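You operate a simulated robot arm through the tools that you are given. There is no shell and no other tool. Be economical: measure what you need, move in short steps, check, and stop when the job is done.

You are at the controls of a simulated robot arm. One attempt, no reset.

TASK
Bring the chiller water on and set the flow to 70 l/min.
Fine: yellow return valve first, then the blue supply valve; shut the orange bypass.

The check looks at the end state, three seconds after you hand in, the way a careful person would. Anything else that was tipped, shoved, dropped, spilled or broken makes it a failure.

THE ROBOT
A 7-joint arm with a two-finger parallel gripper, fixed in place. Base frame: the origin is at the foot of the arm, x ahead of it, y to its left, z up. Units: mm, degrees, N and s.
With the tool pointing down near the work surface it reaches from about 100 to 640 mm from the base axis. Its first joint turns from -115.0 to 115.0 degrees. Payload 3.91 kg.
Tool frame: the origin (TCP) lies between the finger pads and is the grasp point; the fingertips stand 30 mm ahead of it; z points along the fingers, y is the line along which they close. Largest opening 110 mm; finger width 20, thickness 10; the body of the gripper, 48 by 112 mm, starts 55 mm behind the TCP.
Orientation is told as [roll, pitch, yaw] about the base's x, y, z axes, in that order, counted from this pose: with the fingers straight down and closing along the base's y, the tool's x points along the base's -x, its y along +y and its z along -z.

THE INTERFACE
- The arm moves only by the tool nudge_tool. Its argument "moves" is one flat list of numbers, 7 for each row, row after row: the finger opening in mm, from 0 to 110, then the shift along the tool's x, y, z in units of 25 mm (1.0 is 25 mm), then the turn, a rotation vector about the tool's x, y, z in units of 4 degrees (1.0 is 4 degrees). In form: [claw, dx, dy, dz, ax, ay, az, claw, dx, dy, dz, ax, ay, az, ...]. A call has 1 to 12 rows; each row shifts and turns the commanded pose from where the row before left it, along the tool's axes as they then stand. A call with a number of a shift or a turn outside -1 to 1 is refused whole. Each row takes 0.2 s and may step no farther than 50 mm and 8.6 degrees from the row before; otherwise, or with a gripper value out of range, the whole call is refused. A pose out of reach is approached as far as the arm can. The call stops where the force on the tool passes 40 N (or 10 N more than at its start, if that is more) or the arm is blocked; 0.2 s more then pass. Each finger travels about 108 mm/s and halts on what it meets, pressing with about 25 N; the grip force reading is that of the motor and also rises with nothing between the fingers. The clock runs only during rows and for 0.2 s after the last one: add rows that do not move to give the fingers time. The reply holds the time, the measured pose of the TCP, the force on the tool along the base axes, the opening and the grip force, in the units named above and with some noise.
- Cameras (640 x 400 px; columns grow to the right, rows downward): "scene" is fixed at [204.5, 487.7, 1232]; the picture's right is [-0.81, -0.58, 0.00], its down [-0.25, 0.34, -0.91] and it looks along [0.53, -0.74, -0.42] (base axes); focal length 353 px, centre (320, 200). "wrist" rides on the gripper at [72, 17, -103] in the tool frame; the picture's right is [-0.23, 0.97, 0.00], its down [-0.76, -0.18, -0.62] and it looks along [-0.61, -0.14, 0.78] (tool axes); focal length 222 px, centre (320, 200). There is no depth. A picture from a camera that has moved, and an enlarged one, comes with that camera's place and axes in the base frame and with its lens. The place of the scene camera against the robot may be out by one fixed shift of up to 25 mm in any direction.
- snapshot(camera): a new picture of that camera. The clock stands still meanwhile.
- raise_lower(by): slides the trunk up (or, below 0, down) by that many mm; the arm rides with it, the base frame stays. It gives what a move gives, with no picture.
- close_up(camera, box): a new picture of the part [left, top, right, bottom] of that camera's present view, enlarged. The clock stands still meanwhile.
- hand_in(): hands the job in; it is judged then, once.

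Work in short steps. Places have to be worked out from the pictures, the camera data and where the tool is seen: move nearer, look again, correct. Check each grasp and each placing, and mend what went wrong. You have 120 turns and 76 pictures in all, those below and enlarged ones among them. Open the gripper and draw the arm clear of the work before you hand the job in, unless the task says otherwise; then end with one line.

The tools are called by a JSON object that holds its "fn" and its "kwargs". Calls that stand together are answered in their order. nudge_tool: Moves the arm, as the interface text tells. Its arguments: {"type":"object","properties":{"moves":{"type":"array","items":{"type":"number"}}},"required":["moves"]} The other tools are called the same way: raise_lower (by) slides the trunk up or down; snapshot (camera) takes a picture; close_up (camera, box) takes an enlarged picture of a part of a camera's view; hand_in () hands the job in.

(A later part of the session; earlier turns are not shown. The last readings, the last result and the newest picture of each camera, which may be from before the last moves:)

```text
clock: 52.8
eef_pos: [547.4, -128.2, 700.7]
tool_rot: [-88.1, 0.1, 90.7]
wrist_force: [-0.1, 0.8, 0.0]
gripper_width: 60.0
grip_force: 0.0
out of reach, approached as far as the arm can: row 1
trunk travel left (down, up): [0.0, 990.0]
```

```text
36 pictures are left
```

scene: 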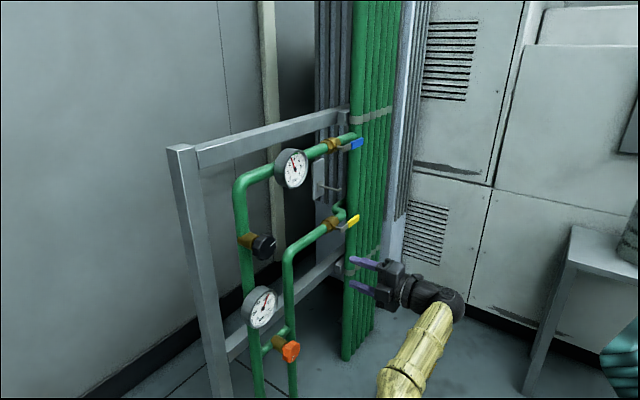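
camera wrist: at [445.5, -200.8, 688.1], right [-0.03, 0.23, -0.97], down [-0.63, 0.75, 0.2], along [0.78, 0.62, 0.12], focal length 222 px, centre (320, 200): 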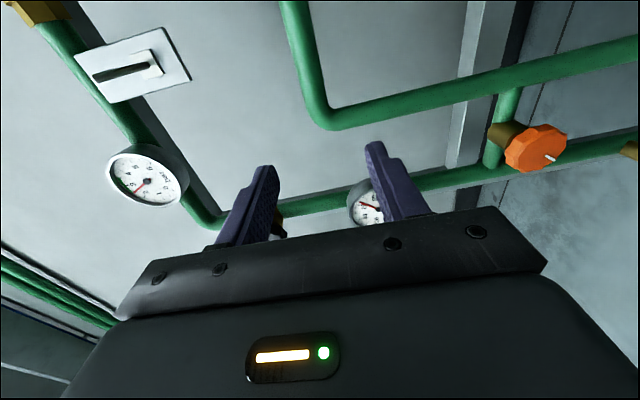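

Orange knob triangulated at about (681,-24,450). Moving down step by step to check that the arm can hold orientation.

{"fn": "nudge_tool", "kwargs": {"moves": [60, -1, 1, 0, 0, 0, 0, 60, -1, 1, 0, 0, 0, 0, 60, -1, 1, 0, 0, 0, 0, 60, -1, 1, 0, 0, 0, 0, 60, -0.2, 1, 0, 0, 0, 0, 60, 0, 1, 0, 0, 0, 0, 60, 0, 1, 0, 0, 0, 0, 60, 0, 1, 0, 0, 0, 0]}}

```text
clock: 54.5
eef_pos: [540.4, -22.6, 499.0]
tool_rot: [-88.2, 0.0, 90.7]
wrist_force: [-0.5, -0.8, 0.3]
gripper_width: 60.0
grip_force: 0.1
trunk travel left (down, up): [0.0, 990.0]
```

Orientation holds. Continuing down to z≈450 and looking.

{"fn": "nudge_tool", "kwargs": {"moves": [60, 0, 1, 0, 0, 0, 0, 60, 0, 1, 0, 0, 0, 0, 60, 0, 0, 0, 0, 0, 0]}}

{"fn": "snapshot", "kwargs": {"camera": "wrist"}}

```text
clock: 55.4
eef_pos: [536.8, -19.4, 478.1]
tool_rot: [-87.9, 0.1, 90.7]
wrist_force: [-0.3, 0.0, 0.1]
gripper_width: 60.2
grip_force: 0.1
out of reach, approached as far as the arm can: row 1, 2
trunk travel left (down, up): [0.0, 990.0]
```

```text
35 pictures are left
camera wrist: at [435.3, -92.9, 467.2], right [-0.04, 0.23, -0.97], down [-0.62, 0.75, 0.2], along [0.78, 0.62, 0.11], focal length 222 px, centre (320, 200)
```

wrist: 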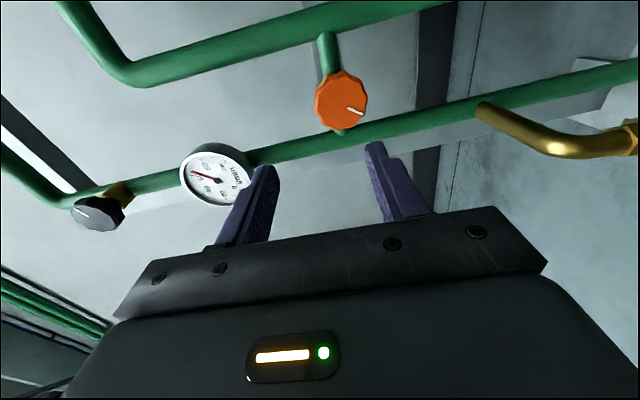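

Orange knob refined: (687,-20,449), about 56 mm across. Opening to 90 and advancing, which should also ease the low reach.

{"fn": "nudge_tool", "kwargs": {"moves": [90, 0, 0, 1, 0, 0, 0, 90, 0, 0, 1, 0, 0, 0, 90, 0, 0, 0.6, 0, 0, 0, 90, 0, 0, 0, 0, 0, 0]}}

{"fn": "snapshot", "kwargs": {"camera": "wrist"}}

```text
clock: 56.4
eef_pos: [598.5, -16.4, 491.7]
tool_rot: [-87.7, -0.1, 90.6]
wrist_force: [0.0, 0.4, 0.5]
gripper_width: 89.8
grip_force: 0.1
out of reach, approached as far as the arm can: row 1, 2, 3
trunk travel left (down, up): [0.0, 990.0]
```

```text
34 pictures are left
camera wrist: at [497.1, -90.1, 479.5], right [-0.04, 0.23, -0.97], down [-0.62, 0.75, 0.2], along [0.78, 0.62, 0.11], focal length 222 px, centre (320, 200)
```

wrist: 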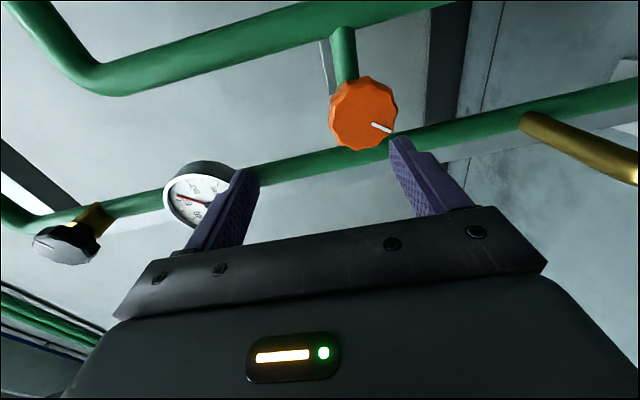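

Reach is limited: the tool can't stay horizontal that low. I'll retreat a little, roll back upright, and tilt about 20° downward so I can reach z≈449.

{"fn": "nudge_tool", "kwargs": {"moves": [90, 0, 0, -1, 0, 0, 1, 90, 0, 0, -1, 0, 0, 1, 90, 0, 0, 0, 0, 0, 1, 90, 0, 0, 0, 0, 0, 1, 90, 0, 0, 0, 0, 0, 1, 90, 0, 0, 0, 0, 0, 1, 90, 0, 0, 0, 0, 0, 1, 90, 0, 0, 0, 0, 0, 1, 90, 0, 0, 0, 0, 0, 1, 90, 0, 0, 0, 0, 0, 1, 90, 0, 0, 0, 0, 0, 1, 90, 0, 0, 0, 0, 0, 1]}}

{"fn": "nudge_tool", "kwargs": {"moves": [90, 0, 0, 0, 0, 0, 1, 90, 0, 0, 0, 0, 0, 1, 90, 0, 0, 0, 0, 0, 1, 90, 0, 0, 0, 0, 0, 1, 90, 0, 0, 0, 0, 0, 1, 90, 0, 0, 0, 0, 0, 1, 90, 0, 0, 0, 0, 0, 1, 90, 0, 0, 0, 0, 0, 1, 90, 0, 0, 0, 0, 0, 1, 90, 0, 0, 0, 0, 0, 1, 90, 0, 0, 0, 0, 0, 0.5, 90, 0, 0, 0, 0, 0, 0]}}

{"fn": "nudge_tool", "kwargs": {"moves": [90, 0, 0, 0, 0, 1, 0, 90, 0, 0, 0, 0, 1, 0, 90, 0, 0, 0, 0, 1, 0, 90, 0, 0, 0, 0, 1, 0, 90, 0, 0, 0, 0, 1, 0, 90, 0, 0, 0, 0, 0, 0]}}

{"fn": "snapshot", "kwargs": {"camera": "wrist"}}

{"fn": "snapshot", "kwargs": {"camera": "scene"}}

```text
clock: 59.0
eef_pos: [549.8, -17.2, 493.0]
tool_rot: [-87.2, -47.9, 88.8]
wrist_force: [0.0, -0.8, -0.3]
gripper_width: 90.1
grip_force: 0.0
trunk travel left (down, up): [0.0, 990.0]
```

```text
clock: 61.5
eef_pos: [548.6, -17.1, 492.8]
tool_rot: [0.0, -88.1, 0.8]
wrist_force: [-0.4, 0.9, -0.6]
gripper_width: 90.1
grip_force: 0.1
trunk travel left (down, up): [0.0, 990.0]
```

```text
clock: 63.0
eef_pos: [549.2, -17.9, 493.2]
tool_rot: [-0.2, -68.1, 0.8]
wrist_force: [0.4, 0.1, 0.3]
gripper_width: 90.1
grip_force: 0.0
trunk travel left (down, up): [0.0, 990.0]
```

```text
33 pictures are left
camera wrist: at [426.8, -2.5, 465.8], right [0.07, 0.97, 0.21], down [-0.29, -0.18, 0.94], along [0.95, -0.13, 0.27], focal length 222 px, centre (320, 200)
```

wrist: 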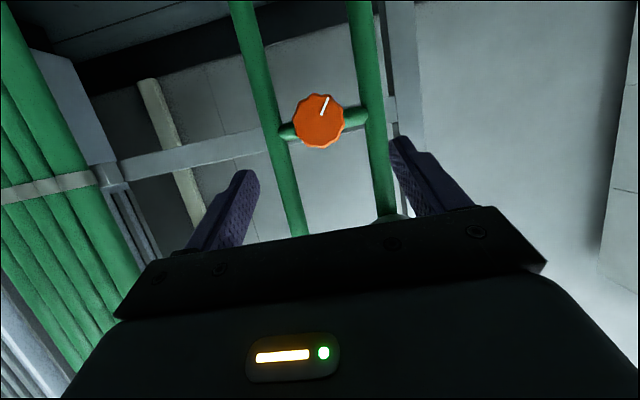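

```text
32 pictures are left
```

scene: 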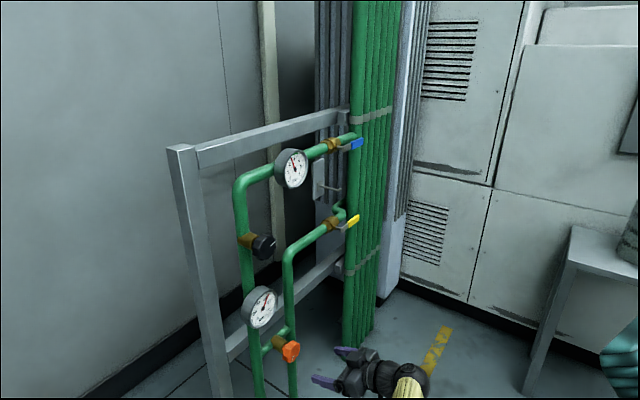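

The tilt works and the knob is confirmed at (687,-19,449). I'll go to a standoff on the knob axis, then pre-rotate about 36° counter-clockwise around base x, leaving room to turn clockwise.

{"fn": "nudge_tool", "kwargs": {"moves": [90, 0.14, 0, 1, 0, 0, 0, 90, 0.14, 0, 1, 0, 0, 0, 90, 0, 0, 1, 0, 0, 0, 90, 0, 0, 0.39, 0, 0, 0, 90, 0, 0, 0, 0, 0, 0]}}

{"fn": "nudge_tool", "kwargs": {"moves": [90, 0, 0, 0, 0.373, 0, -0.928, 90, 0, 0, 0, 0.373, 0, -0.928, 90, 0, 0, 0, 0.373, 0, -0.928, 90, 0, 0, 0, 0.373, 0, -0.928, 90, 0, 0, 0, 0.373, 0, -0.928, 90, 0, 0, 0, 0.373, 0, -0.928, 90, 0, 0, 0, 0.373, 0, -0.928, 90, 0, 0, 0, 0.373, 0, -0.928, 90, 0, 0, 0, 0.373, 0, -0.928]}}

{"fn": "snapshot", "kwargs": {"camera": "wrist"}}

```text
clock: 64.2
eef_pos: [625.2, -14.7, 454.2]
tool_rot: [-0.2, -68.0, 0.7]
wrist_force: [0.8, -0.1, 0.3]
gripper_width: 89.9
grip_force: 0.0
trunk travel left (down, up): [0.0, 990.0]
```

```text
clock: 66.2
eef_pos: [624.2, -16.1, 454.8]
tool_rot: [-63.0, -48.6, 56.4]
wrist_force: [0.2, -0.2, 0.0]
gripper_width: 90.0
grip_force: 0.0
trunk travel left (down, up): [0.0, 990.0]
```

```text
31 pictures are left
camera wrist: at [503.5, -21.1, 423.0], right [0.07, 0.91, -0.4], down [-0.3, 0.41, 0.86], along [0.95, 0.06, 0.3], focal length 222 px, centre (320, 200)
```

wrist: 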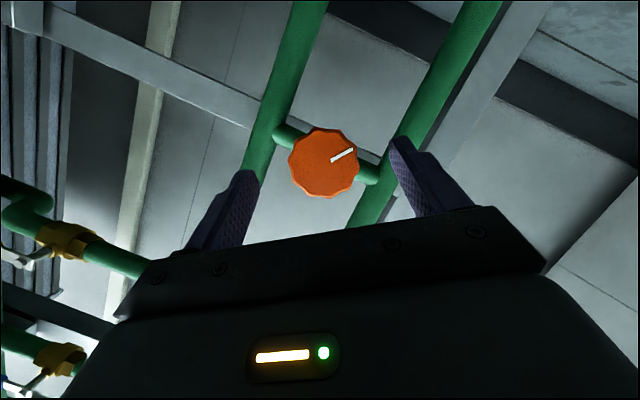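

The knob is centred between the fingers. Advancing 50 mm along base x.

{"fn": "nudge_tool", "kwargs": {"moves": [90, -0.373, 0, 0.928, 0, 0, 0, 90, -0.373, 0, 0.928, 0, 0, 0, 90, 0, 0, 0, 0, 0, 0]}}

{"fn": "snapshot", "kwargs": {"camera": "wrist"}}

{"fn": "close_up", "kwargs": {"camera": "scene", "box": [240, 280, 400, 400]}}

```text
clock: 67.0
eef_pos: [676.0, -15.4, 454.7]
tool_rot: [-62.8, -48.6, 56.5]
wrist_force: [-0.3, -0.2, 0.2]
gripper_width: 90.2
grip_force: 0.0
trunk travel left (down, up): [0.0, 990.0]
```

```text
30 pictures are left
camera wrist: at [553.6, -19.7, 423.2], right [0.07, 0.91, -0.4], down [-0.3, 0.4, 0.86], along [0.95, 0.06, 0.3], focal length 222 px, centre (320, 200)
```

wrist: 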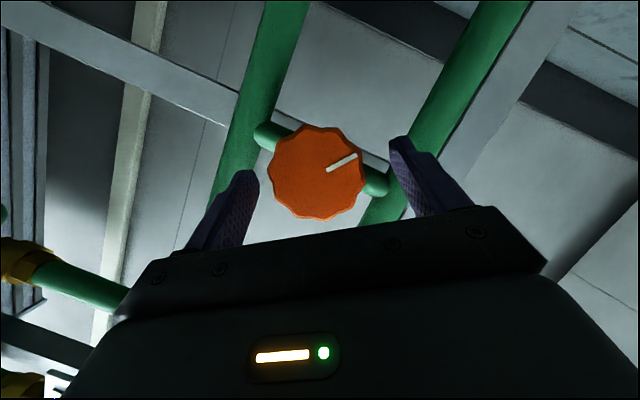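

```text
3.33 times, centred on (320, 340) of scene
camera zoom: at [204.5, 487.7, 1232.0], right [-0.81, -0.58, 0.0], down [-0.25, 0.34, -0.91], along [0.53, -0.74, -0.42], focal length 1176 px, centre (320, -267)
```

zoom: 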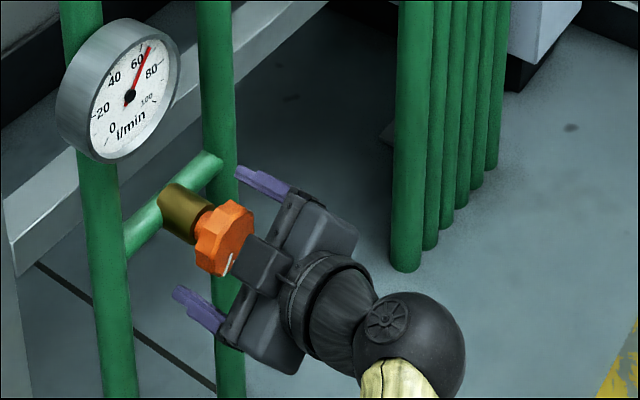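

The knob sits between the pads, tips about 15 mm past its face. I'll move 5 mm more and close.

{"fn": "nudge_tool", "kwargs": {"moves": [90, -0.075, 0, 0.186, 0, 0, 0, 70, 0, 0, 0, 0, 0, 0, 50, 0, 0, 0, 0, 0, 0, 50, 0, 0, 0, 0, 0, 0]}}

{"fn": "snapshot", "kwargs": {"camera": "wrist"}}

```text
clock: 68.0
eef_pos: [680.7, -15.9, 454.3]
tool_rot: [-63.0, -48.7, 56.4]
wrist_force: [3.5, -2.5, 0.6]
gripper_width: 55.6
grip_force: 44.6
trunk travel left (down, up): [0.0, 990.0]
```

```text
28 pictures are left
camera wrist: at [558.9, -20.6, 423.3], right [0.07, 0.91, -0.4], down [-0.3, 0.41, 0.86], along [0.95, 0.06, 0.3], focal length 222 px, centre (320, 200)
```

wrist: 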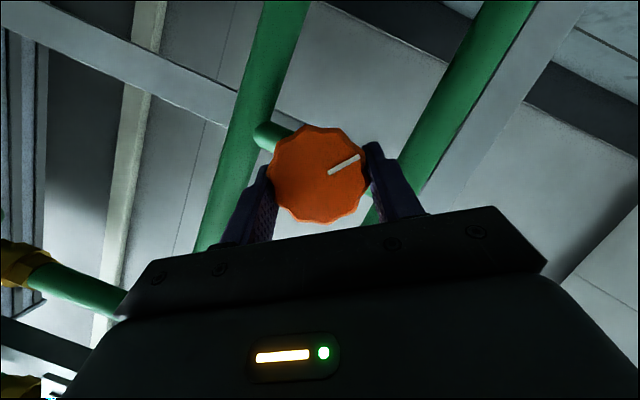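

Firm grip at 55.6 mm. Turning clockwise 24° about the knob axis and checking the response.

{"fn": "nudge_tool", "kwargs": {"moves": [48, 0, 0, 0, -0.373, 0, 0.928, 48, 0, 0, 0, -0.373, 0, 0.928, 48, 0, 0, 0, -0.373, 0, 0.928, 48, 0, 0, 0, -0.373, 0, 0.928, 48, 0, 0, 0, -0.373, 0, 0.928, 48, 0, 0, 0, -0.373, 0, 0.928]}}

{"fn": "snapshot", "kwargs": {"camera": "wrist"}}

{"fn": "close_up", "kwargs": {"camera": "scene", "box": [230, 280, 330, 350]}}

```text
clock: 69.2
eef_pos: [680.0, -18.3, 456.0]
tool_rot: [-38.4, -63.2, 35.5]
wrist_force: [4.5, -5.8, 0.2]
gripper_width: 55.4
grip_force: 44.6
trunk travel left (down, up): [0.0, 990.0]
stopped in row 6: the force on the tool passed its limit (the readings are from after the stop); the commanded pose is now the measured one
```

```text
27 pictures are left
camera wrist: at [558.8, -10.5, 424.8], right [0.08, 0.99, -0.07], down [-0.3, 0.09, 0.95], along [0.95, -0.05, 0.3], focal length 222 px, centre (320, 200)
```

wrist: 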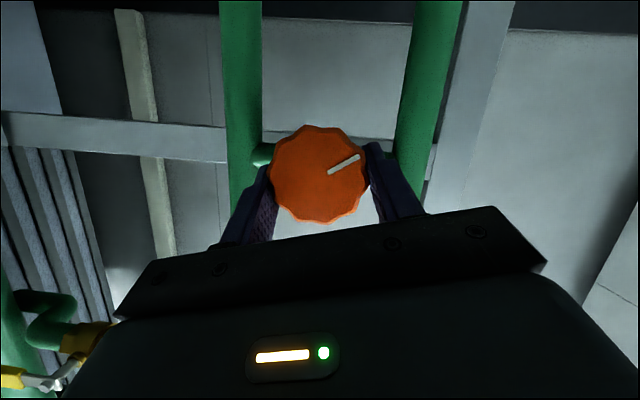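

```text
5.71 times, centred on (280, 315) of scene
camera zoom: at [204.5, 487.7, 1232.0], right [-0.81, -0.58, 0.0], down [-0.25, 0.34, -0.91], along [0.53, -0.74, -0.42], focal length 2016 px, centre (549, -457)
```

zoom: 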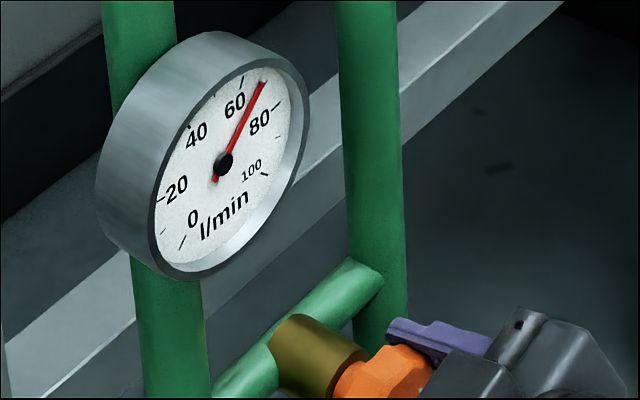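

Clockwise is closing: flow rose from 66 to about 72 and the knob turned with the gripper. Trying further, watching force.

{"fn": "nudge_tool", "kwargs": {"moves": [48, 0, 0, 0, -0.373, 0, 0.928, 48, 0, 0, 0, -0.373, 0, 0.928, 48, 0, 0, 0, -0.373, 0, 0.928]}}

```text
clock: 70.0
eef_pos: [679.3, -19.3, 458.1]
tool_rot: [-11.2, -68.0, 10.5]
wrist_force: [11.5, -20.8, 0.1]
gripper_width: 55.5
grip_force: 44.7
trunk travel left (down, up): [0.0, 990.0]
```

Turning continues, but a sideways load built up (-21 N in y). I'll relieve it with a small -y shift and check the knob.

{"fn": "nudge_tool", "kwargs": {"moves": [48, 0, -0.12, 0, 0, 0, 0]}}

{"fn": "snapshot", "kwargs": {"camera": "wrist"}}

{"fn": "close_up", "kwargs": {"camera": "scene", "box": [230, 280, 330, 350]}}

```text
clock: 70.4
eef_pos: [680.1, -18.6, 456.2]
tool_rot: [-11.3, -68.0, 10.9]
wrist_force: [-0.6, -10.5, -1.3]
gripper_width: 55.9
grip_force: 45.5
trunk travel left (down, up): [0.0, 990.0]
```

```text
25 pictures are left
camera wrist: at [558.5, -5.8, 427.8], right [0.07, 0.99, 0.14], down [-0.3, -0.11, 0.95], along [0.95, -0.11, 0.28], focal length 222 px, centre (320, 200)
```

wrist: 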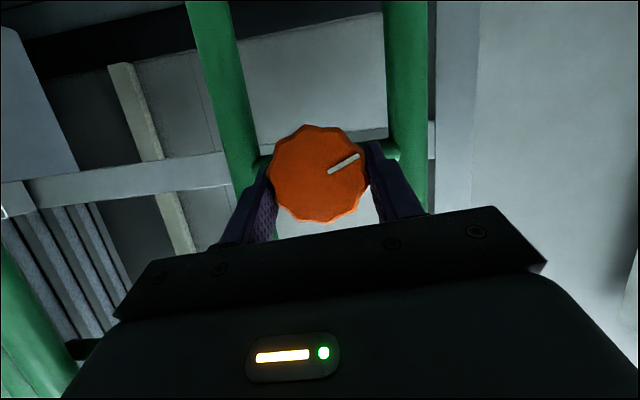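

```text
5.71 times, centred on (280, 315) of scene
camera zoom: at [204.5, 487.7, 1232.0], right [-0.81, -0.58, 0.0], down [-0.25, 0.34, -0.91], along [0.53, -0.74, -0.42], focal length 2016 px, centre (549, -457)
```

zoom: 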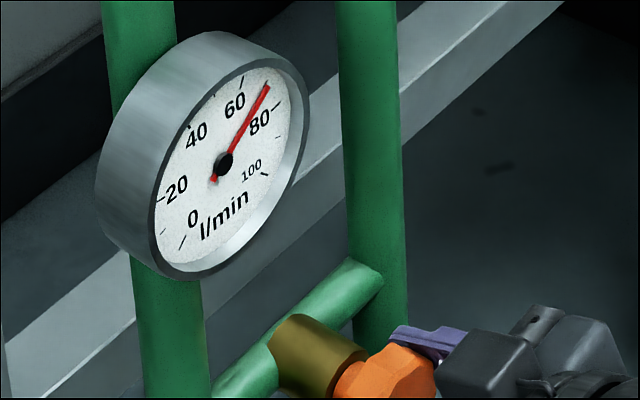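

About 32° closed so far and flow ~75, still rising. Continuing clockwise.

{"fn": "nudge_tool", "kwargs": {"moves": [48, 0, -0.05, 0, -0.373, 0, 0.928, 48, 0, -0.03, 0, -0.373, 0, 0.928, 48, 0, -0.03, 0, -0.373, 0, 0.928, 48, 0, -0.03, 0, -0.373, 0, 0.928, 48, 0, -0.03, 0, -0.373, 0, 0.928]}}

{"fn": "nudge_tool", "kwargs": {"moves": [48, 0, -0.03, 0, -0.373, 0, 0.928, 48, 0, -0.03, 0, -0.373, 0, 0.928, 48, 0, -0.03, 0, -0.373, 0, 0.928, 48, 0, -0.03, 0, -0.373, 0, 0.928]}}

{"fn": "snapshot", "kwargs": {"camera": "wrist"}}

{"fn": "close_up", "kwargs": {"camera": "scene", "box": [230, 280, 330, 350]}}

```text
clock: 71.6
eef_pos: [680.2, -22.3, 456.3]
tool_rot: [37.5, -63.3, -33.7]
wrist_force: [-22.3, 9.9, -3.5]
gripper_width: 55.9
grip_force: 44.6
trunk travel left (down, up): [0.0, 990.0]
```

```text
clock: 72.6
eef_pos: [681.0, -23.4, 455.7]
tool_rot: [59.3, -52.2, -52.0]
wrist_force: [-14.8, 26.6, -0.7]
gripper_width: 55.6
grip_force: 45.4
trunk travel left (down, up): [0.0, 990.0]
```

```text
23 pictures are left
camera wrist: at [558.6, 3.9, 441.1], right [0.07, 0.72, 0.69], down [-0.29, -0.65, 0.7], along [0.95, -0.25, 0.16], focal length 222 px, centre (320, 200)
```

wrist: 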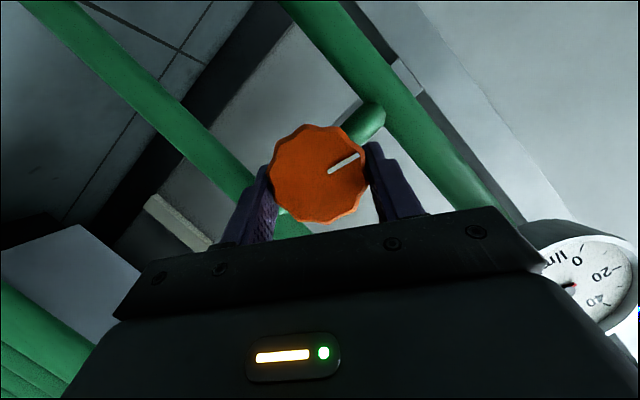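

```text
5.71 times, centred on (280, 315) of scene
camera zoom: at [204.5, 487.7, 1232.0], right [-0.81, -0.58, 0.0], down [-0.25, 0.34, -0.91], along [0.53, -0.74, -0.42], focal length 2016 px, centre (549, -457)
```

zoom: 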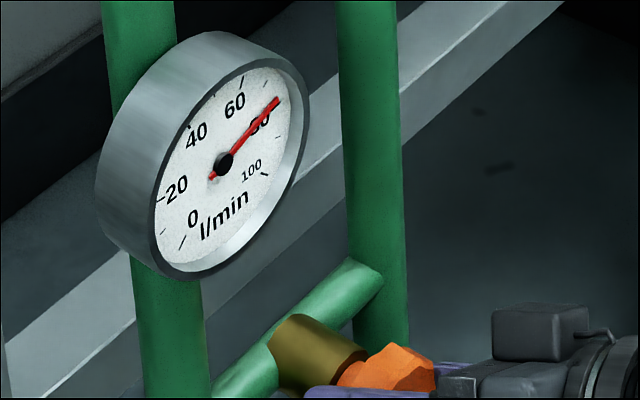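

Flow is ~79 after about 68°. Relieving the side load and continuing.

{"fn": "nudge_tool", "kwargs": {"moves": [48, 0, 0.1, 0, 0, 0, 0, 48, 0, 0, 0, -0.373, 0, 0.928, 48, 0, 0, 0, -0.373, 0, 0.928, 48, 0, 0, 0, -0.373, 0, 0.928]}}

{"fn": "nudge_tool", "kwargs": {"moves": [48, 0, 0.05, 0, -0.373, 0, 0.928, 48, 0, 0.03, 0, -0.373, 0, 0.928, 48, 0, 0.03, 0, -0.373, 0, 0.928, 48, 0, 0.03, 0, -0.373, 0, 0.928]}}

{"fn": "snapshot", "kwargs": {"camera": "wrist"}}

{"fn": "close_up", "kwargs": {"camera": "scene", "box": [230, 280, 330, 350]}}

```text
clock: 73.6
eef_pos: [681.3, -25.4, 455.7]
tool_rot: [68.8, -42.2, -59.5]
wrist_force: [-8.3, 17.5, -11.2]
gripper_width: 55.5
grip_force: 44.5
trunk travel left (down, up): [0.0, 990.0]
```

```text
clock: 74.8
eef_pos: [680.9, -29.2, 454.6]
tool_rot: [77.2, -28.2, -65.4]
wrist_force: [33.9, -17.0, -15.6]
gripper_width: 54.8
grip_force: 45.4
trunk travel left (down, up): [0.0, 990.0]
stopped in row 4: the force on the tool passed its limit (the readings are from after the stop); the commanded pose is now the measured one
```

```text
21 pictures are left
camera wrist: at [559.0, 6.2, 456.9], right [0.09, 0.31, 0.94], down [-0.3, -0.9, 0.33], along [0.95, -0.32, 0.01], focal length 222 px, centre (320, 200)
```

wrist: 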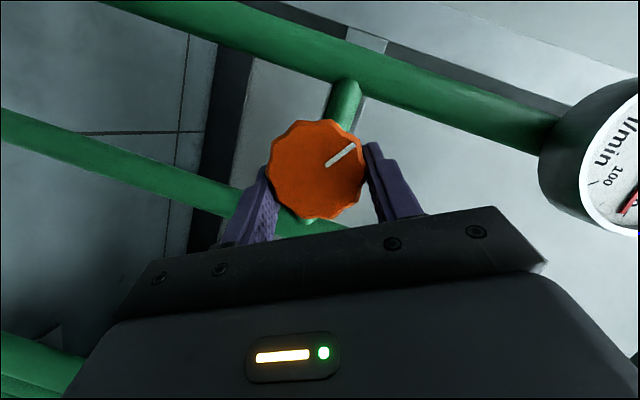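

```text
5.71 times, centred on (280, 315) of scene
camera zoom: at [204.5, 487.7, 1232.0], right [-0.81, -0.58, 0.0], down [-0.25, 0.34, -0.91], along [0.53, -0.74, -0.42], focal length 2016 px, centre (549, -457)
```

zoom: 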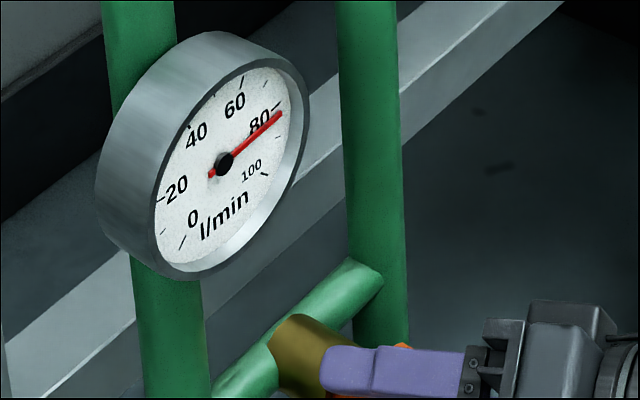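

Roughly 100° turned, flow ~82, and resistance rising with slight slip. To tell whether this is the stop, I'll release, roll back and regrasp for another clockwise turn.

{"fn": "nudge_tool", "kwargs": {"moves": [90, 0, 0, 0, 0, 0, 0, 90, 0, 0, 0, 0, 0, 0, 90, 0.373, 0, -0.928, 0, 0, 0, 90, 0.373, 0, -0.928, 0, 0, 0, 90, 0, 0, 0, 0.373, 0, -0.928, 90, 0, 0, 0, 0.373, 0, -0.928, 90, 0, 0, 0, 0.373, 0, -0.928, 90, 0, 0, 0, 0.373, 0, -0.928, 90, 0, 0, 0, 0.373, 0, -0.928, 90, 0, 0, 0, 0.373, 0, -0.928, 90, 0, 0, 0, 0.373, 0, -0.928, 90, 0, 0, 0, 0.373, 0, -0.928]}}

{"fn": "nudge_tool", "kwargs": {"moves": [90, 0, 0, 0, 0.373, 0, -0.928, 90, 0, 0, 0, 0.373, 0, -0.928, 90, 0, 0, 0, 0.373, 0, -0.928, 90, 0, 0, 0, 0.373, 0, -0.928, 90, 0, 0, 0, 0.373, 0, -0.928, 90, 0, 0, 0, 0.373, 0, -0.928, 90, 0, 0, 0, 0.373, 0, -0.928, 90, 0, 0, 0, 0.373, 0, -0.928, 90, 0, 0, 0, 0.373, 0, -0.928, 90, 0, 0, 0, 0, 0, 0]}}

{"fn": "snapshot", "kwargs": {"camera": "wrist"}}

```text
clock: 77.4
eef_pos: [629.4, -26.0, 458.6]
tool_rot: [54.3, -55.5, -49.1]
wrist_force: [0.5, 0.2, 0.9]
gripper_width: 89.9
grip_force: 0.0
trunk travel left (down, up): [0.0, 990.0]
```

```text
clock: 79.6
eef_pos: [628.3, -26.5, 458.3]
tool_rot: [-21.9, -66.6, 20.0]
wrist_force: [0.0, 1.3, -0.3]
gripper_width: 90.0
grip_force: 0.1
trunk travel left (down, up): [0.0, 990.0]
```

```text
19 pictures are left
camera wrist: at [507.6, -12.9, 428.4], right [0.09, 0.99, 0.06], down [-0.29, -0.04, 0.95], along [0.95, -0.1, 0.29], focal length 222 px, centre (320, 200)
```

wrist: 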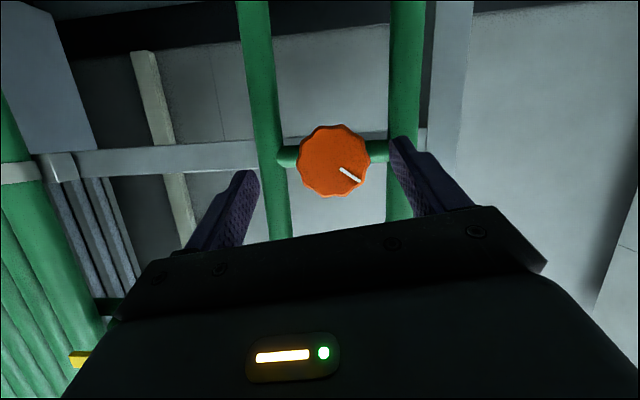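

The marker now sits about 104° from its start. Regrasping (with a 6 mm +y correction) and turning further clockwise to test for the stop.

{"fn": "nudge_tool", "kwargs": {"moves": [90, -0.373, 0.25, 0.928, 0, 0, 0, 90, -0.373, 0, 0.928, 0, 0, 0, 90, -0.04, 0, 0.1, 0, 0, 0, 70, 0, 0, 0, 0, 0, 0, 48, 0, 0, 0, 0, 0, 0, 48, 0, 0, 0, 0, 0, 0]}}

{"fn": "nudge_tool", "kwargs": {"moves": [48, 0, 0, 0, -0.373, 0, 0.928, 48, 0, 0, 0, -0.373, 0, 0.928, 48, 0, 0, 0, -0.373, 0, 0.928, 48, 0, 0, 0, -0.373, 0, 0.928, 48, 0, 0, 0, -0.373, 0, 0.928]}}

{"fn": "snapshot", "kwargs": {"camera": "wrist"}}

```text
clock: 81.0
eef_pos: [680.8, -18.9, 456.2]
tool_rot: [-21.6, -66.6, 20.1]
wrist_force: [3.8, 4.6, -1.0]
gripper_width: 55.4
grip_force: 44.6
trunk travel left (down, up): [0.0, 990.0]
```

```text
clock: 82.2
eef_pos: [682.4, -21.0, 456.0]
tool_rot: [28.7, -65.3, -26.7]
wrist_force: [1.1, -7.2, -1.4]
gripper_width: 55.5
grip_force: 45.0
trunk travel left (down, up): [0.0, 990.0]
```

```text
18 pictures are left
camera wrist: at [560.3, 1.7, 433.2], right [0.09, 0.91, 0.4], down [-0.29, -0.36, 0.88], along [0.95, -0.2, 0.24], focal length 222 px, centre (320, 200)
```

wrist: 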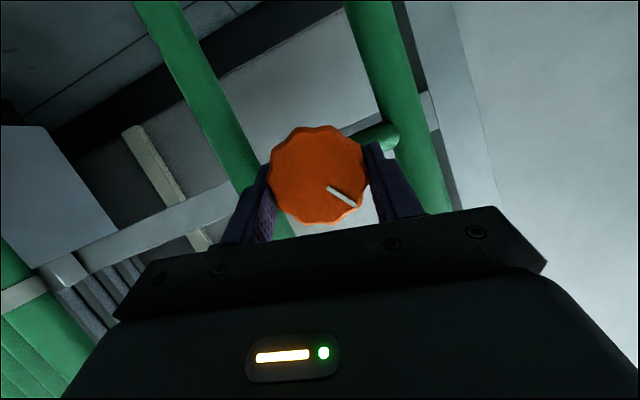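

The knob still turns freely (now ~122° total), so that wasn't the stop. Continuing.

{"fn": "nudge_tool", "kwargs": {"moves": [48, 0, 0, 0, -0.373, 0, 0.928, 48, 0, 0, 0, -0.373, 0, 0.928, 48, 0, -0.02, 0, -0.373, 0, 0.928, 48, 0, -0.02, 0, -0.373, 0, 0.928, 48, 0, -0.02, 0, -0.373, 0, 0.928, 48, 0, -0.02, 0, -0.373, 0, 0.928, 48, 0, 0, 0, -0.373, 0, 0.928]}}

{"fn": "nudge_tool", "kwargs": {"moves": [48, 0, 0, 0, -0.373, 0, 0.928, 48, 0, 0, 0, -0.373, 0, 0.928, 48, 0, 0, 0, -0.373, 0, 0.928, 48, 0, 0, 0, -0.373, 0, 0.928]}}

{"fn": "snapshot", "kwargs": {"camera": "wrist"}}

{"fn": "close_up", "kwargs": {"camera": "scene", "box": [230, 280, 330, 350]}}

```text
clock: 83.8
eef_pos: [682.7, -23.2, 455.5]
tool_rot: [65.7, -45.5, -58.2]
wrist_force: [-12.9, -17.4, -7.8]
gripper_width: 55.6
grip_force: 44.9
trunk travel left (down, up): [0.0, 990.0]
```

```text
clock: 84.8
eef_pos: [681.9, -22.4, 454.4]
tool_rot: [75.4, -31.5, -64.2]
wrist_force: [-2.3, -20.5, -14.3]
gripper_width: 59.9
grip_force: 11.7
trunk travel left (down, up): [0.0, 990.0]
```

```text
17 pictures are left
camera wrist: at [561.1, 11.0, 453.9], right [0.09, 0.38, 0.92], down [-0.3, -0.87, 0.39], along [0.95, -0.31, 0.03], focal length 222 px, centre (320, 200)
```

wrist: 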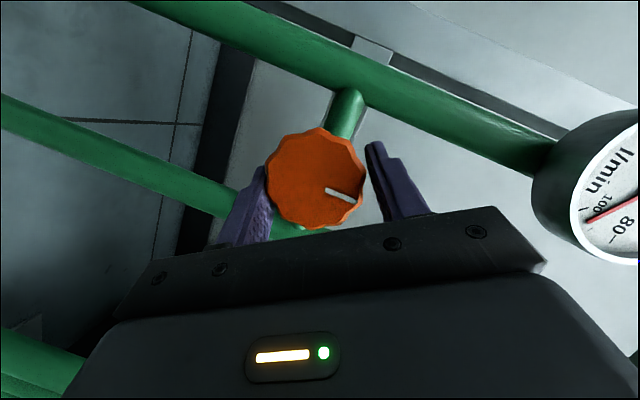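

```text
5.71 times, centred on (280, 315) of scene
camera zoom: at [204.5, 487.7, 1232.0], right [-0.81, -0.58, 0.0], down [-0.25, 0.34, -0.91], along [0.53, -0.74, -0.42], focal length 2016 px, centre (549, -457)
```

zoom: 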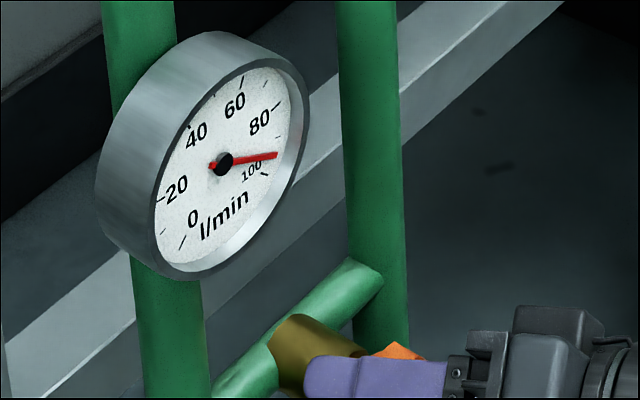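

The marker now points straight up and the gripper slipped over the knob lobes, so this is likely the shut stop. Flow is ~95. I'll regrasp once more and torque clockwise to confirm it doesn't move.

{"fn": "nudge_tool", "kwargs": {"moves": [90, 0, 0, 0, 0, 0, 0, 90, 0, 0, 0, 0, 0, 0, 90, 0.373, 0, -0.928, 0, 0, 0, 90, 0.2, 0, -0.5, 0.373, 0, -0.928, 90, 0, 0, 0, 0.373, 0, -0.928, 90, 0, 0, 0, 0.373, 0, -0.928, 90, 0, 0, 0, 0.373, 0, -0.928, 90, 0, 0, 0, 0.373, 0, -0.928, 90, 0, 0, 0, 0.373, 0, -0.928, 90, 0, 0, 0, 0.373, 0, -0.928, 90, 0, 0, 0, 0.373, 0, -0.928, 90, 0, 0, 0, 0.373, 0, -0.928]}}

{"fn": "nudge_tool", "kwargs": {"moves": [90, 0, 0, 0, 0.373, 0, -0.928, 90, 0, 0, 0, 0.373, 0, -0.928, 90, 0, 0, 0, 0.373, 0, -0.928, 90, 0, 0, 0, 0.373, 0, -0.928, 90, 0, 0, 0, 0.373, 0, -0.928, 90, 0, 0, 0, 0.373, 0, -0.928, 90, 0, 0, 0, 0.373, 0, -0.928, 90, 0, 0, 0, 0, 0, 0]}}

{"fn": "snapshot", "kwargs": {"camera": "wrist"}}

```text
clock: 87.4
eef_pos: [642.6, -21.3, 456.1]
tool_rot: [43.5, -60.9, -39.9]
wrist_force: [0.2, -0.8, -1.1]
gripper_width: 90.3
grip_force: 0.0
trunk travel left (down, up): [0.0, 990.0]
```

```text
clock: 89.2
eef_pos: [643.8, -22.0, 456.6]
tool_rot: [-21.9, -66.6, 20.2]
wrist_force: [-0.1, -0.5, 0.5]
gripper_width: 90.0
grip_force: 0.1
trunk travel left (down, up): [0.0, 990.0]
```

```text
15 pictures are left
camera wrist: at [521.8, -8.6, 426.3], right [0.09, 0.99, 0.06], down [-0.29, -0.04, 0.96], along [0.95, -0.1, 0.29], focal length 222 px, centre (320, 200)
```

wrist: 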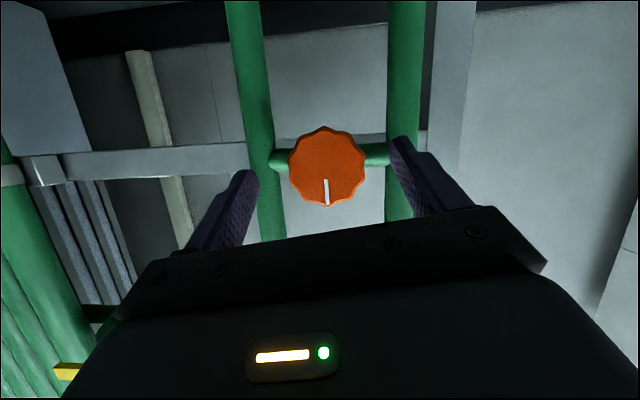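

The marker points straight up. Regrasping for the confirming clockwise torque.

{"fn": "nudge_tool", "kwargs": {"moves": [90, -0.373, 0.1, 0.928, 0, 0, 0, 90, -0.19, 0, 0.46, 0, 0, 0, 70, 0, 0, 0, 0, 0, 0, 48, 0, 0, 0, 0, 0, 0, 48, 0, 0, 0, 0, 0, 0]}}

{"fn": "nudge_tool", "kwargs": {"moves": [48, 0, 0, 0, -0.373, 0, 0.928, 48, 0, 0, 0, -0.373, 0, 0.928, 48, 0, 0, 0, -0.373, 0, 0.928, 48, 0, 0, 0, -0.373, 0, 0.928]}}

{"fn": "snapshot", "kwargs": {"camera": "wrist"}}

```text
clock: 90.4
eef_pos: [680.9, -18.6, 456.4]
tool_rot: [-21.8, -66.6, 20.0]
wrist_force: [5.2, -1.9, 0.3]
gripper_width: 55.2
grip_force: 44.7
trunk travel left (down, up): [0.0, 990.0]
```

```text
clock: 91.4
eef_pos: [680.4, -21.2, 454.9]
tool_rot: [19.5, -66.9, -18.4]
wrist_force: [-0.3, -11.1, 1.2]
gripper_width: 55.7
grip_force: 44.5
trunk travel left (down, up): [0.0, 990.0]
```

```text
14 pictures are left
camera wrist: at [558.8, 0.6, 431.0], right [0.09, 0.94, 0.34], down [-0.3, -0.3, 0.91], along [0.95, -0.18, 0.25], focal length 222 px, centre (320, 200)
```

wrist: 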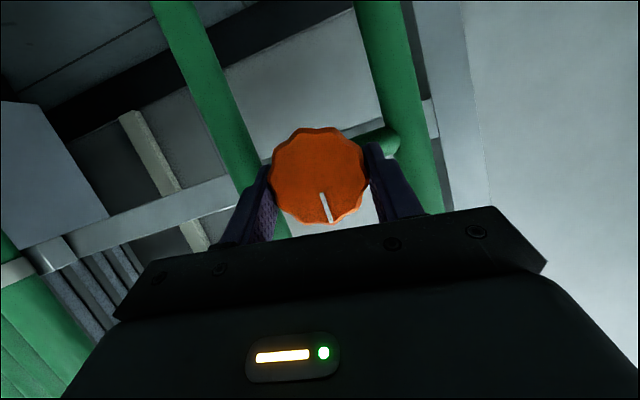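

The gripper turned about 16° while the marker stayed up, so the bypass is at its stop and shut. Releasing, retreating, then up to the black throttle knob with the tool levelled.

{"fn": "nudge_tool", "kwargs": {"moves": [90, 0, 0, 0, 0, 0, 0, 90, 0, 0, 0, 0, 0, 0, 90, 0.373, 0, -0.928, 0, 0, 0, 90, 0.373, 0, -0.928, 0, 0, 0, 90, 0.373, 0, -0.928, 0, 0, 0, 90, 0.373, 0, -0.928, 0, 0, 0, 90, 0, 0, 0, 0, 0, 0]}}

{"fn": "raise_lower", "kwargs": {"by": 340}}

{"fn": "nudge_tool", "kwargs": {"moves": [90, 0, 1, 0, 0, 0, 0, 90, 0, 1, 0, 0, 0, 0, 90, -1, 0.3, 0, 0, 0, 0, 90, -0.8, 0, 0, 0, 0, 0, 90, 0, 0, 0, 0, -1, 0, 90, 0, 0, 0, 0, -1, 0, 90, 0, 0, 0, 0, -1, 0, 90, 0, 0, 0, 0, -1, 0, 90, 0, 0, 0, 0, -1, 0, 90, 0, 0, 0, 0, -0.45, 0]}}

{"fn": "snapshot", "kwargs": {"camera": "wrist"}}

```text
clock: 93.0
eef_pos: [581.9, -19.5, 456.0]
tool_rot: [19.5, -67.0, -18.2]
wrist_force: [0.4, -0.2, -0.6]
gripper_width: 90.1
grip_force: 0.0
trunk travel left (down, up): [0.0, 990.0]
```

```text
clock: 96.3
eef_pos: [581.0, -19.2, 796.4]
tool_rot: [19.5, -66.9, -18.2]
wrist_force: [-0.6, -0.3, 0.3]
gripper_width: 89.9
grip_force: 0.1
trunk travel left (down, up): [-340.0, 650.0]
```

```text
clock: 98.5
eef_pos: [598.2, 33.7, 844.1]
tool_rot: [89.2, -82.5, -89.3]
wrist_force: [-0.4, 0.7, -0.2]
gripper_width: 89.9
grip_force: 0.1
trunk travel left (down, up): [-340.0, 650.0]
```

```text
13 pictures are left
camera wrist: at [496.2, 60.0, 776.7], right [0.0, 0.94, 0.35], down [-0.62, -0.27, 0.73], along [0.78, -0.22, 0.58], focal length 222 px, centre (320, 200)
```

wrist: 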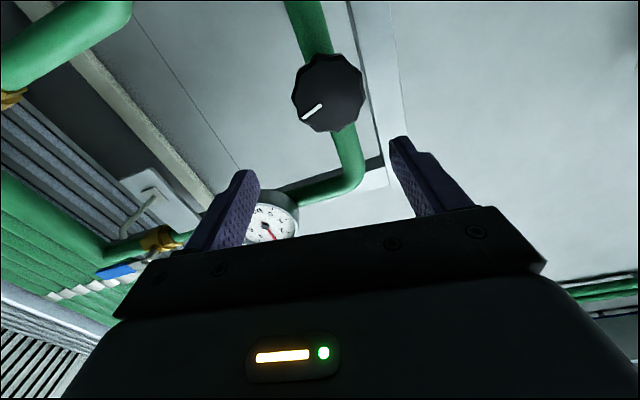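

Black knob at about (687,50,821), marker pointing toward -y. I'll centre on it and pre-roll counter-clockwise 44° so I can turn clockwise.

{"fn": "nudge_tool", "kwargs": {"moves": [90, 0.99, 0.54, 0, 0, 0, 0, 90, 0, 0, 0, 0, 0, -1, 90, 0, 0, 0, 0, 0, -1, 90, 0, 0, 0, 0, 0, -1, 90, 0, 0, 0, 0, 0, -1, 90, 0, 0, 0, 0, 0, -1, 90, 0, 0, 0, 0, 0, -1, 90, 0, 0, 0, 0, 0, -1, 90, 0, 0, 0, 0, 0, -1, 90, 0, 0, 0, 0, 0, -1, 90, 0, 0, 0, 0, 0, -1, 90, 0, 0, 0, 0, 0, -1]}}

{"fn": "snapshot", "kwargs": {"camera": "wrist"}}

```text
clock: 99.3
eef_pos: [573.6, 45.0, 904.6]
tool_rot: [122.9, -72.5, -124.0]
wrist_force: [0.0, -0.1, 0.3]
gripper_width: 90.0
grip_force: 0.2
out of reach, approached as far as the arm can: row 1, 2, 3
trunk travel left (down, up): [-340.0, 650.0]
stopped in row 4: the arm was blocked; the commanded pose is now the measured one
```

```text
12 pictures are left
camera wrist: at [487.0, 84.1, 823.8], right [-0.04, 0.89, 0.46], down [-0.74, -0.34, 0.58], along [0.67, -0.32, 0.67], focal length 222 px, centre (320, 200)
```

wrist: 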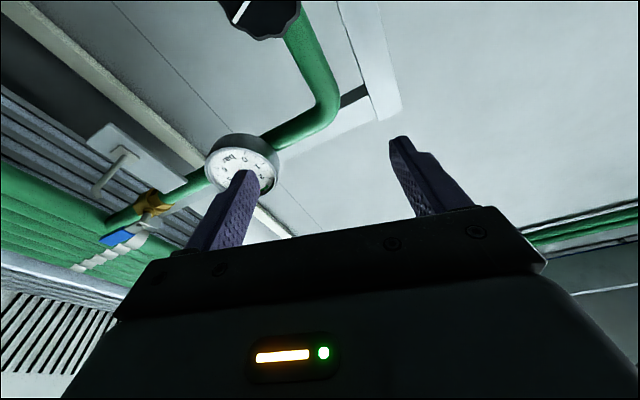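

The target was below the level-tool limit relative to the trunk, which distorted the pose. I'll lower the trunk 100 mm, level the tool, and then do the pre-roll.

{"fn": "raise_lower", "kwargs": {"by": -110}}

{"fn": "nudge_tool", "kwargs": {"moves": [90, 0, 0, 0, 0, 1, 0, 90, 0, 0, 0, 0, 1, 0, 90, 0, 0, 0, 0, 0.35, 0, 90, 0, 0, 0, 0, 0, -1, 90, 0, 0, 0, 0, 0, -1, 90, 0, 0, 0, 0, 0, -1, 90, 0, 0, 0, 0, 0, -1, 90, 0, 0, 0, 0, 0, -0.1]}}

```text
clock: 100.7
eef_pos: [575.5, 44.9, 794.7]
tool_rot: [122.8, -72.7, -124.1]
wrist_force: [-0.9, 0.6, 0.0]
gripper_width: 90.1
grip_force: 0.1
trunk travel left (down, up): [-230.0, 760.0]
```

```text
clock: 102.5
eef_pos: [575.3, 45.3, 792.0]
tool_rot: [-91.8, -87.9, 91.8]
wrist_force: [-0.4, -1.2, -0.2]
gripper_width: 90.1
grip_force: 0.1
trunk travel left (down, up): [-230.0, 760.0]
```

Level and upright. Moving to (575,50,821), then pre-rolling 40° counter-clockwise.

{"fn": "nudge_tool", "kwargs": {"moves": [90, -1, 0.2, 0, 0, 0, 0, 90, -0.16, 0, 0, 0, 0, 0, 90, 0, 0, 0, 0, 0, -1, 90, 0, 0, 0, 0, 0, -1, 90, 0, 0, 0, 0, 0, -1, 90, 0, 0, 0, 0, 0, -1, 90, 0, 0, 0, 0, 0, -1, 90, 0, 0, 0, 0, 0, -1, 90, 0, 0, 0, 0, 0, -1, 90, 0, 0, 0, 0, 0, -1, 90, 0, 0, 0, 0, 0, -1, 90, 0, 0, 0, 0, 0, -1]}}

{"fn": "snapshot", "kwargs": {"camera": "wrist"}}

```text
clock: 105.1
eef_pos: [576.7, 52.9, 821.3]
tool_rot: [-90.1, -47.9, 90.2]
wrist_force: [0.2, -1.3, 0.6]
gripper_width: 90.0
grip_force: 0.0
trunk travel left (down, up): [-230.0, 760.0]
```

```text
11 pictures are left
camera wrist: at [474.3, 16.2, 757.4], right [0.0, 0.88, -0.48], down [-0.62, 0.38, 0.68], along [0.78, 0.3, 0.55], focal length 222 px, centre (320, 200)
```

wrist: 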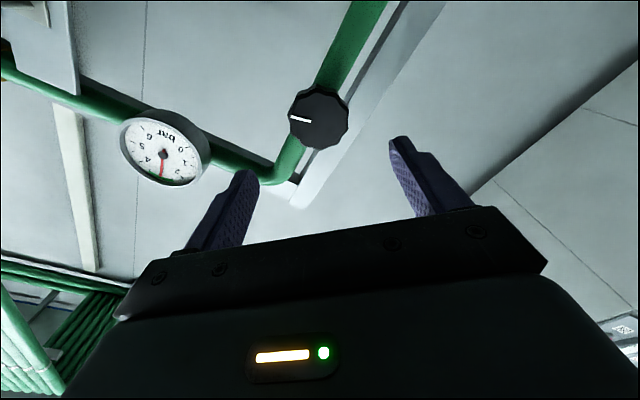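

The knob is confirmed at (687,49.5,820). Advancing to grasp depth and closing.

{"fn": "nudge_tool", "kwargs": {"moves": [90, 0.12, -0.08, 1, 0, 0, 0, 90, 0, 0, 1, 0, 0, 0, 90, 0, 0, 1, 0, 0, 0, 90, 0, 0, 1, 0, 0, 0, 90, 0, 0, 0.1, 0, 0, 0, 70, 0, 0, 0, 0, 0, 0, 46, 0, 0, 0, 0, 0, 0, 46, 0, 0, 0, 0, 0, 0]}}

{"fn": "nudge_tool", "kwargs": {"moves": [46, 0, 0, 0, 0, 0, 1, 46, 0, 0, 0, 0, 0, 1, 46, 0, 0, 0, 0, 0, 1, 46, 0, 0, 0, 0, 0, 1, 46, 0, 0, 0, 0, 0, 1]}}

{"fn": "close_up", "kwargs": {"camera": "scene", "box": [230, 230, 330, 350]}}

```text
clock: 106.9
eef_pos: [677.8, 50.1, 820.5]
tool_rot: [-90.0, -47.9, 90.1]
wrist_force: [2.9, 5.8, -3.7]
gripper_width: 54.9
grip_force: 44.6
trunk travel left (down, up): [-230.0, 760.0]
```

```text
clock: 108.1
eef_pos: [678.5, 50.0, 819.4]
tool_rot: [-90.1, -67.9, 90.2]
wrist_force: [-6.4, 6.8, -10.0]
gripper_width: 55.0
grip_force: 44.7
trunk travel left (down, up): [-230.0, 760.0]
```

```text
3.33 times, centred on (280, 290) of scene
camera zoom: at [204.5, 487.7, 1232.0], right [-0.81, -0.58, 0.0], down [-0.25, 0.34, -0.91], along [0.53, -0.74, -0.42], focal length 1176 px, centre (453, -100)
```

zoom: 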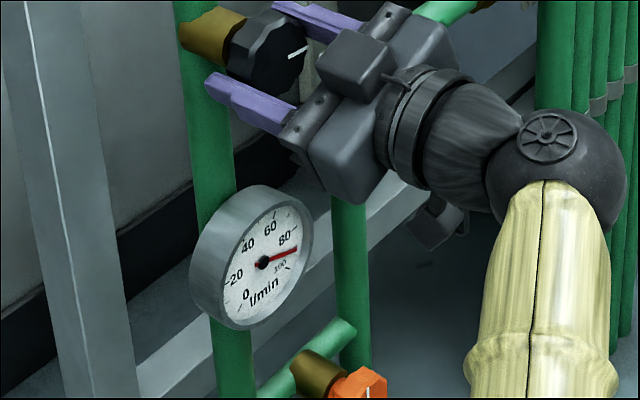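

Turning clockwise lowers flow (now ~90). Continuing 48°.

{"fn": "nudge_tool", "kwargs": {"moves": [46, 0, 0, 0, 0, 0, 1, 46, 0, 0, 0, 0, 0, 1, 46, 0, 0, 0, 0, 0, 1, 46, 0, 0, 0, 0, 0, 1, 46, 0, 0, 0, 0, 0, 1, 46, 0, 0, 0, 0, 0, 1, 46, 0, 0, 0, 0, 0, 1, 46, 0, 0, 0, 0, 0, 1, 46, 0, 0, 0, 0, 0, 1, 46, 0, 0, 0, 0, 0, 1, 46, 0, 0, 0, 0, 0, 1, 46, 0, 0, 0, 0, 0, 1]}}

{"fn": "close_up", "kwargs": {"camera": "scene", "box": [230, 280, 290, 335]}}

```text
clock: 110.7
eef_pos: [677.6, 49.4, 820.2]
tool_rot: [90.1, -64.0, -90.0]
wrist_force: [-13.5, 7.3, -15.0]
gripper_width: 54.6
grip_force: 45.2
trunk travel left (down, up): [-230.0, 760.0]
```

```text
7.27 times, centred on (260, 308) of scene
camera zoom: at [204.5, 487.7, 1232.0], right [-0.81, -0.58, 0.0], down [-0.25, 0.34, -0.91], along [0.53, -0.74, -0.42], focal length 2566 px, centre (756, -582)
```

zoom: 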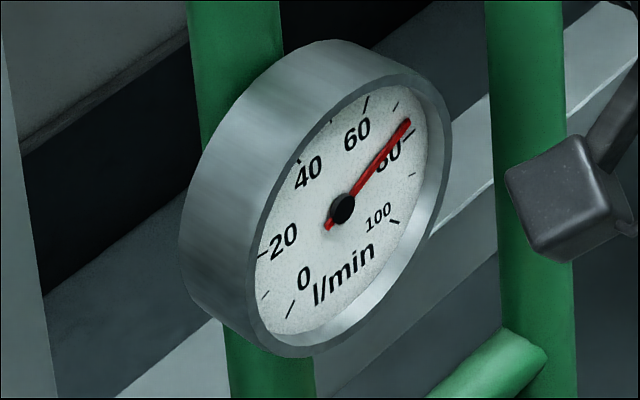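

Interpolating between the 70 and 80 ticks, the needle reads ~76. About 20° more.

{"fn": "nudge_tool", "kwargs": {"moves": [46, 0, 0, 0, 0, 0, 1, 46, 0, 0, 0, 0, 0, 1, 46, 0, 0, 0, 0, 0, 1, 46, 0, 0, 0, 0, 0, 1, 46, 0, 0, 0, 0, 0, 0, 46, 0, 0, 0, 0, 0, 0]}}

{"fn": "close_up", "kwargs": {"camera": "scene", "box": [245, 285, 280, 315]}}

```text
clock: 112.1
eef_pos: [678.9, 50.0, 820.2]
tool_rot: [90.0, -48.0, -89.9]
wrist_force: [-10.8, 6.9, -11.5]
gripper_width: 54.5
grip_force: 44.6
trunk travel left (down, up): [-230.0, 760.0]
```

```text
13.33 times, centred on (262, 300) of scene
camera zoom: at [204.5, 487.7, 1232.0], right [-0.81, -0.58, 0.0], down [-0.25, 0.34, -0.91], along [0.53, -0.74, -0.42], focal length 4705 px, centre (1087, -1133)
```

zoom: 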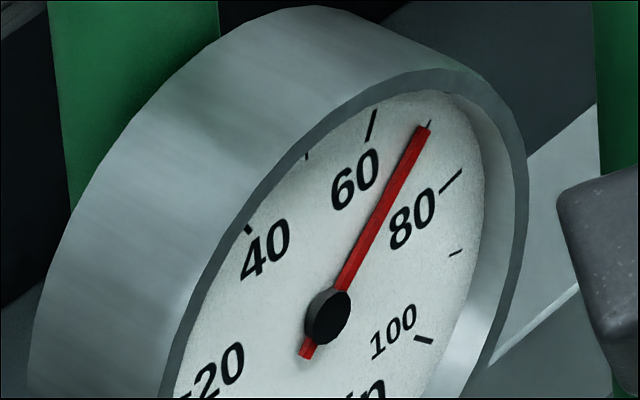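

The needle seems near 70, but parallax suggests slightly below. Zooming further for an accurate needle angle.

{"fn": "close_up", "kwargs": {"camera": "scene", "box": [256, 289, 276, 307]}}

```text
16.00 times, centred on (266, 298) of scene
camera zoom: at [204.5, 487.7, 1232.0], right [-0.81, -0.58, 0.0], down [-0.25, 0.34, -0.91], along [0.53, -0.74, -0.42], focal length 5646 px, centre (1184, -1368)
```

zoom: 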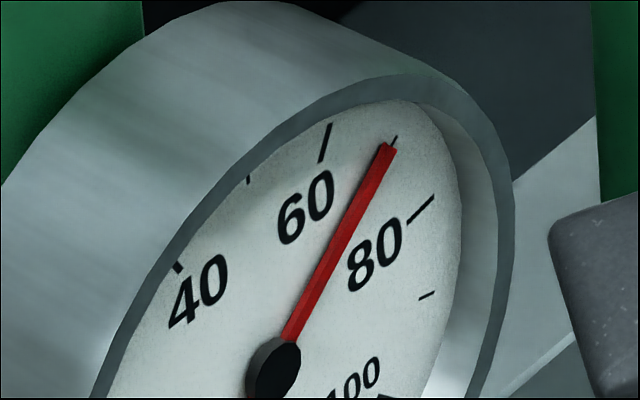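

Full dial calibration (2.7° per l/min) gives a slope-based needle reading of ~68. Turning back about 5° counter-clockwise.

{"fn": "nudge_tool", "kwargs": {"moves": [46, 0, 0, 0, 0, 0, -0.6, 46, 0, 0, 0, 0, 0, -0.6, 46, 0, 0, 0, 0, 0, 0, 46, 0, 0, 0, 0, 0, 0]}}

{"fn": "close_up", "kwargs": {"camera": "scene", "box": [256, 289, 276, 307]}}

```text
clock: 113.1
eef_pos: [678.5, 50.6, 820.2]
tool_rot: [90.1, -52.8, -89.9]
wrist_force: [-16.0, 3.6, -14.8]
gripper_width: 54.5
grip_force: 45.2
trunk travel left (down, up): [-230.0, 760.0]
```

```text
16.00 times, centred on (266, 298) of scene
camera zoom: at [204.5, 487.7, 1232.0], right [-0.81, -0.58, 0.0], down [-0.25, 0.34, -0.91], along [0.53, -0.74, -0.42], focal length 5646 px, centre (1184, -1368)
```

zoom: 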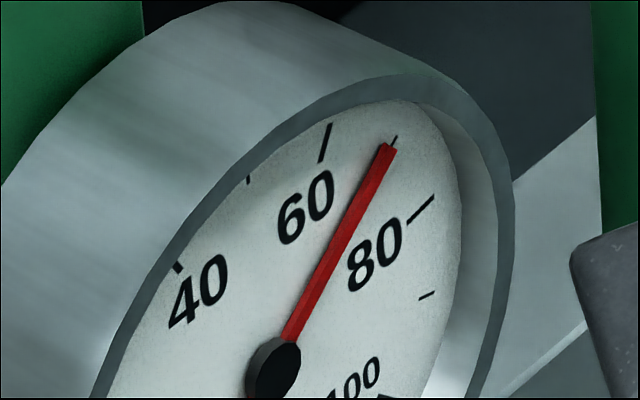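

No change: that was taken up in grip slack. Another ~5°.

{"fn": "nudge_tool", "kwargs": {"moves": [46, 0, 0, 0, 0, 0, -0.6, 46, 0, 0, 0, 0, 0, -0.6, 46, 0, 0, 0, 0, 0, 0, 46, 0, 0, 0, 0, 0, 0, 46, 0, 0, 0, 0, 0, 0]}}

{"fn": "close_up", "kwargs": {"camera": "scene", "box": [256, 289, 276, 307]}}

```text
clock: 114.3
eef_pos: [678.3, 49.8, 821.1]
tool_rot: [90.1, -57.6, -90.0]
wrist_force: [-17.1, 4.3, -14.8]
gripper_width: 54.4
grip_force: 45.6
trunk travel left (down, up): [-230.0, 760.0]
```

```text
16.00 times, centred on (266, 298) of scene
camera zoom: at [204.5, 487.7, 1232.0], right [-0.81, -0.58, 0.0], down [-0.25, 0.34, -0.91], along [0.53, -0.74, -0.42], focal length 5646 px, centre (1184, -1368)
```

zoom: 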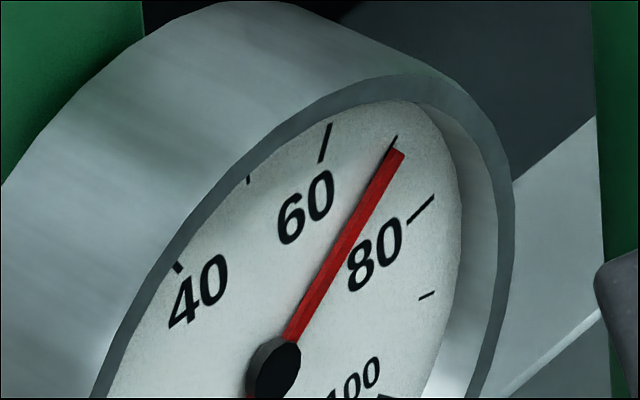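

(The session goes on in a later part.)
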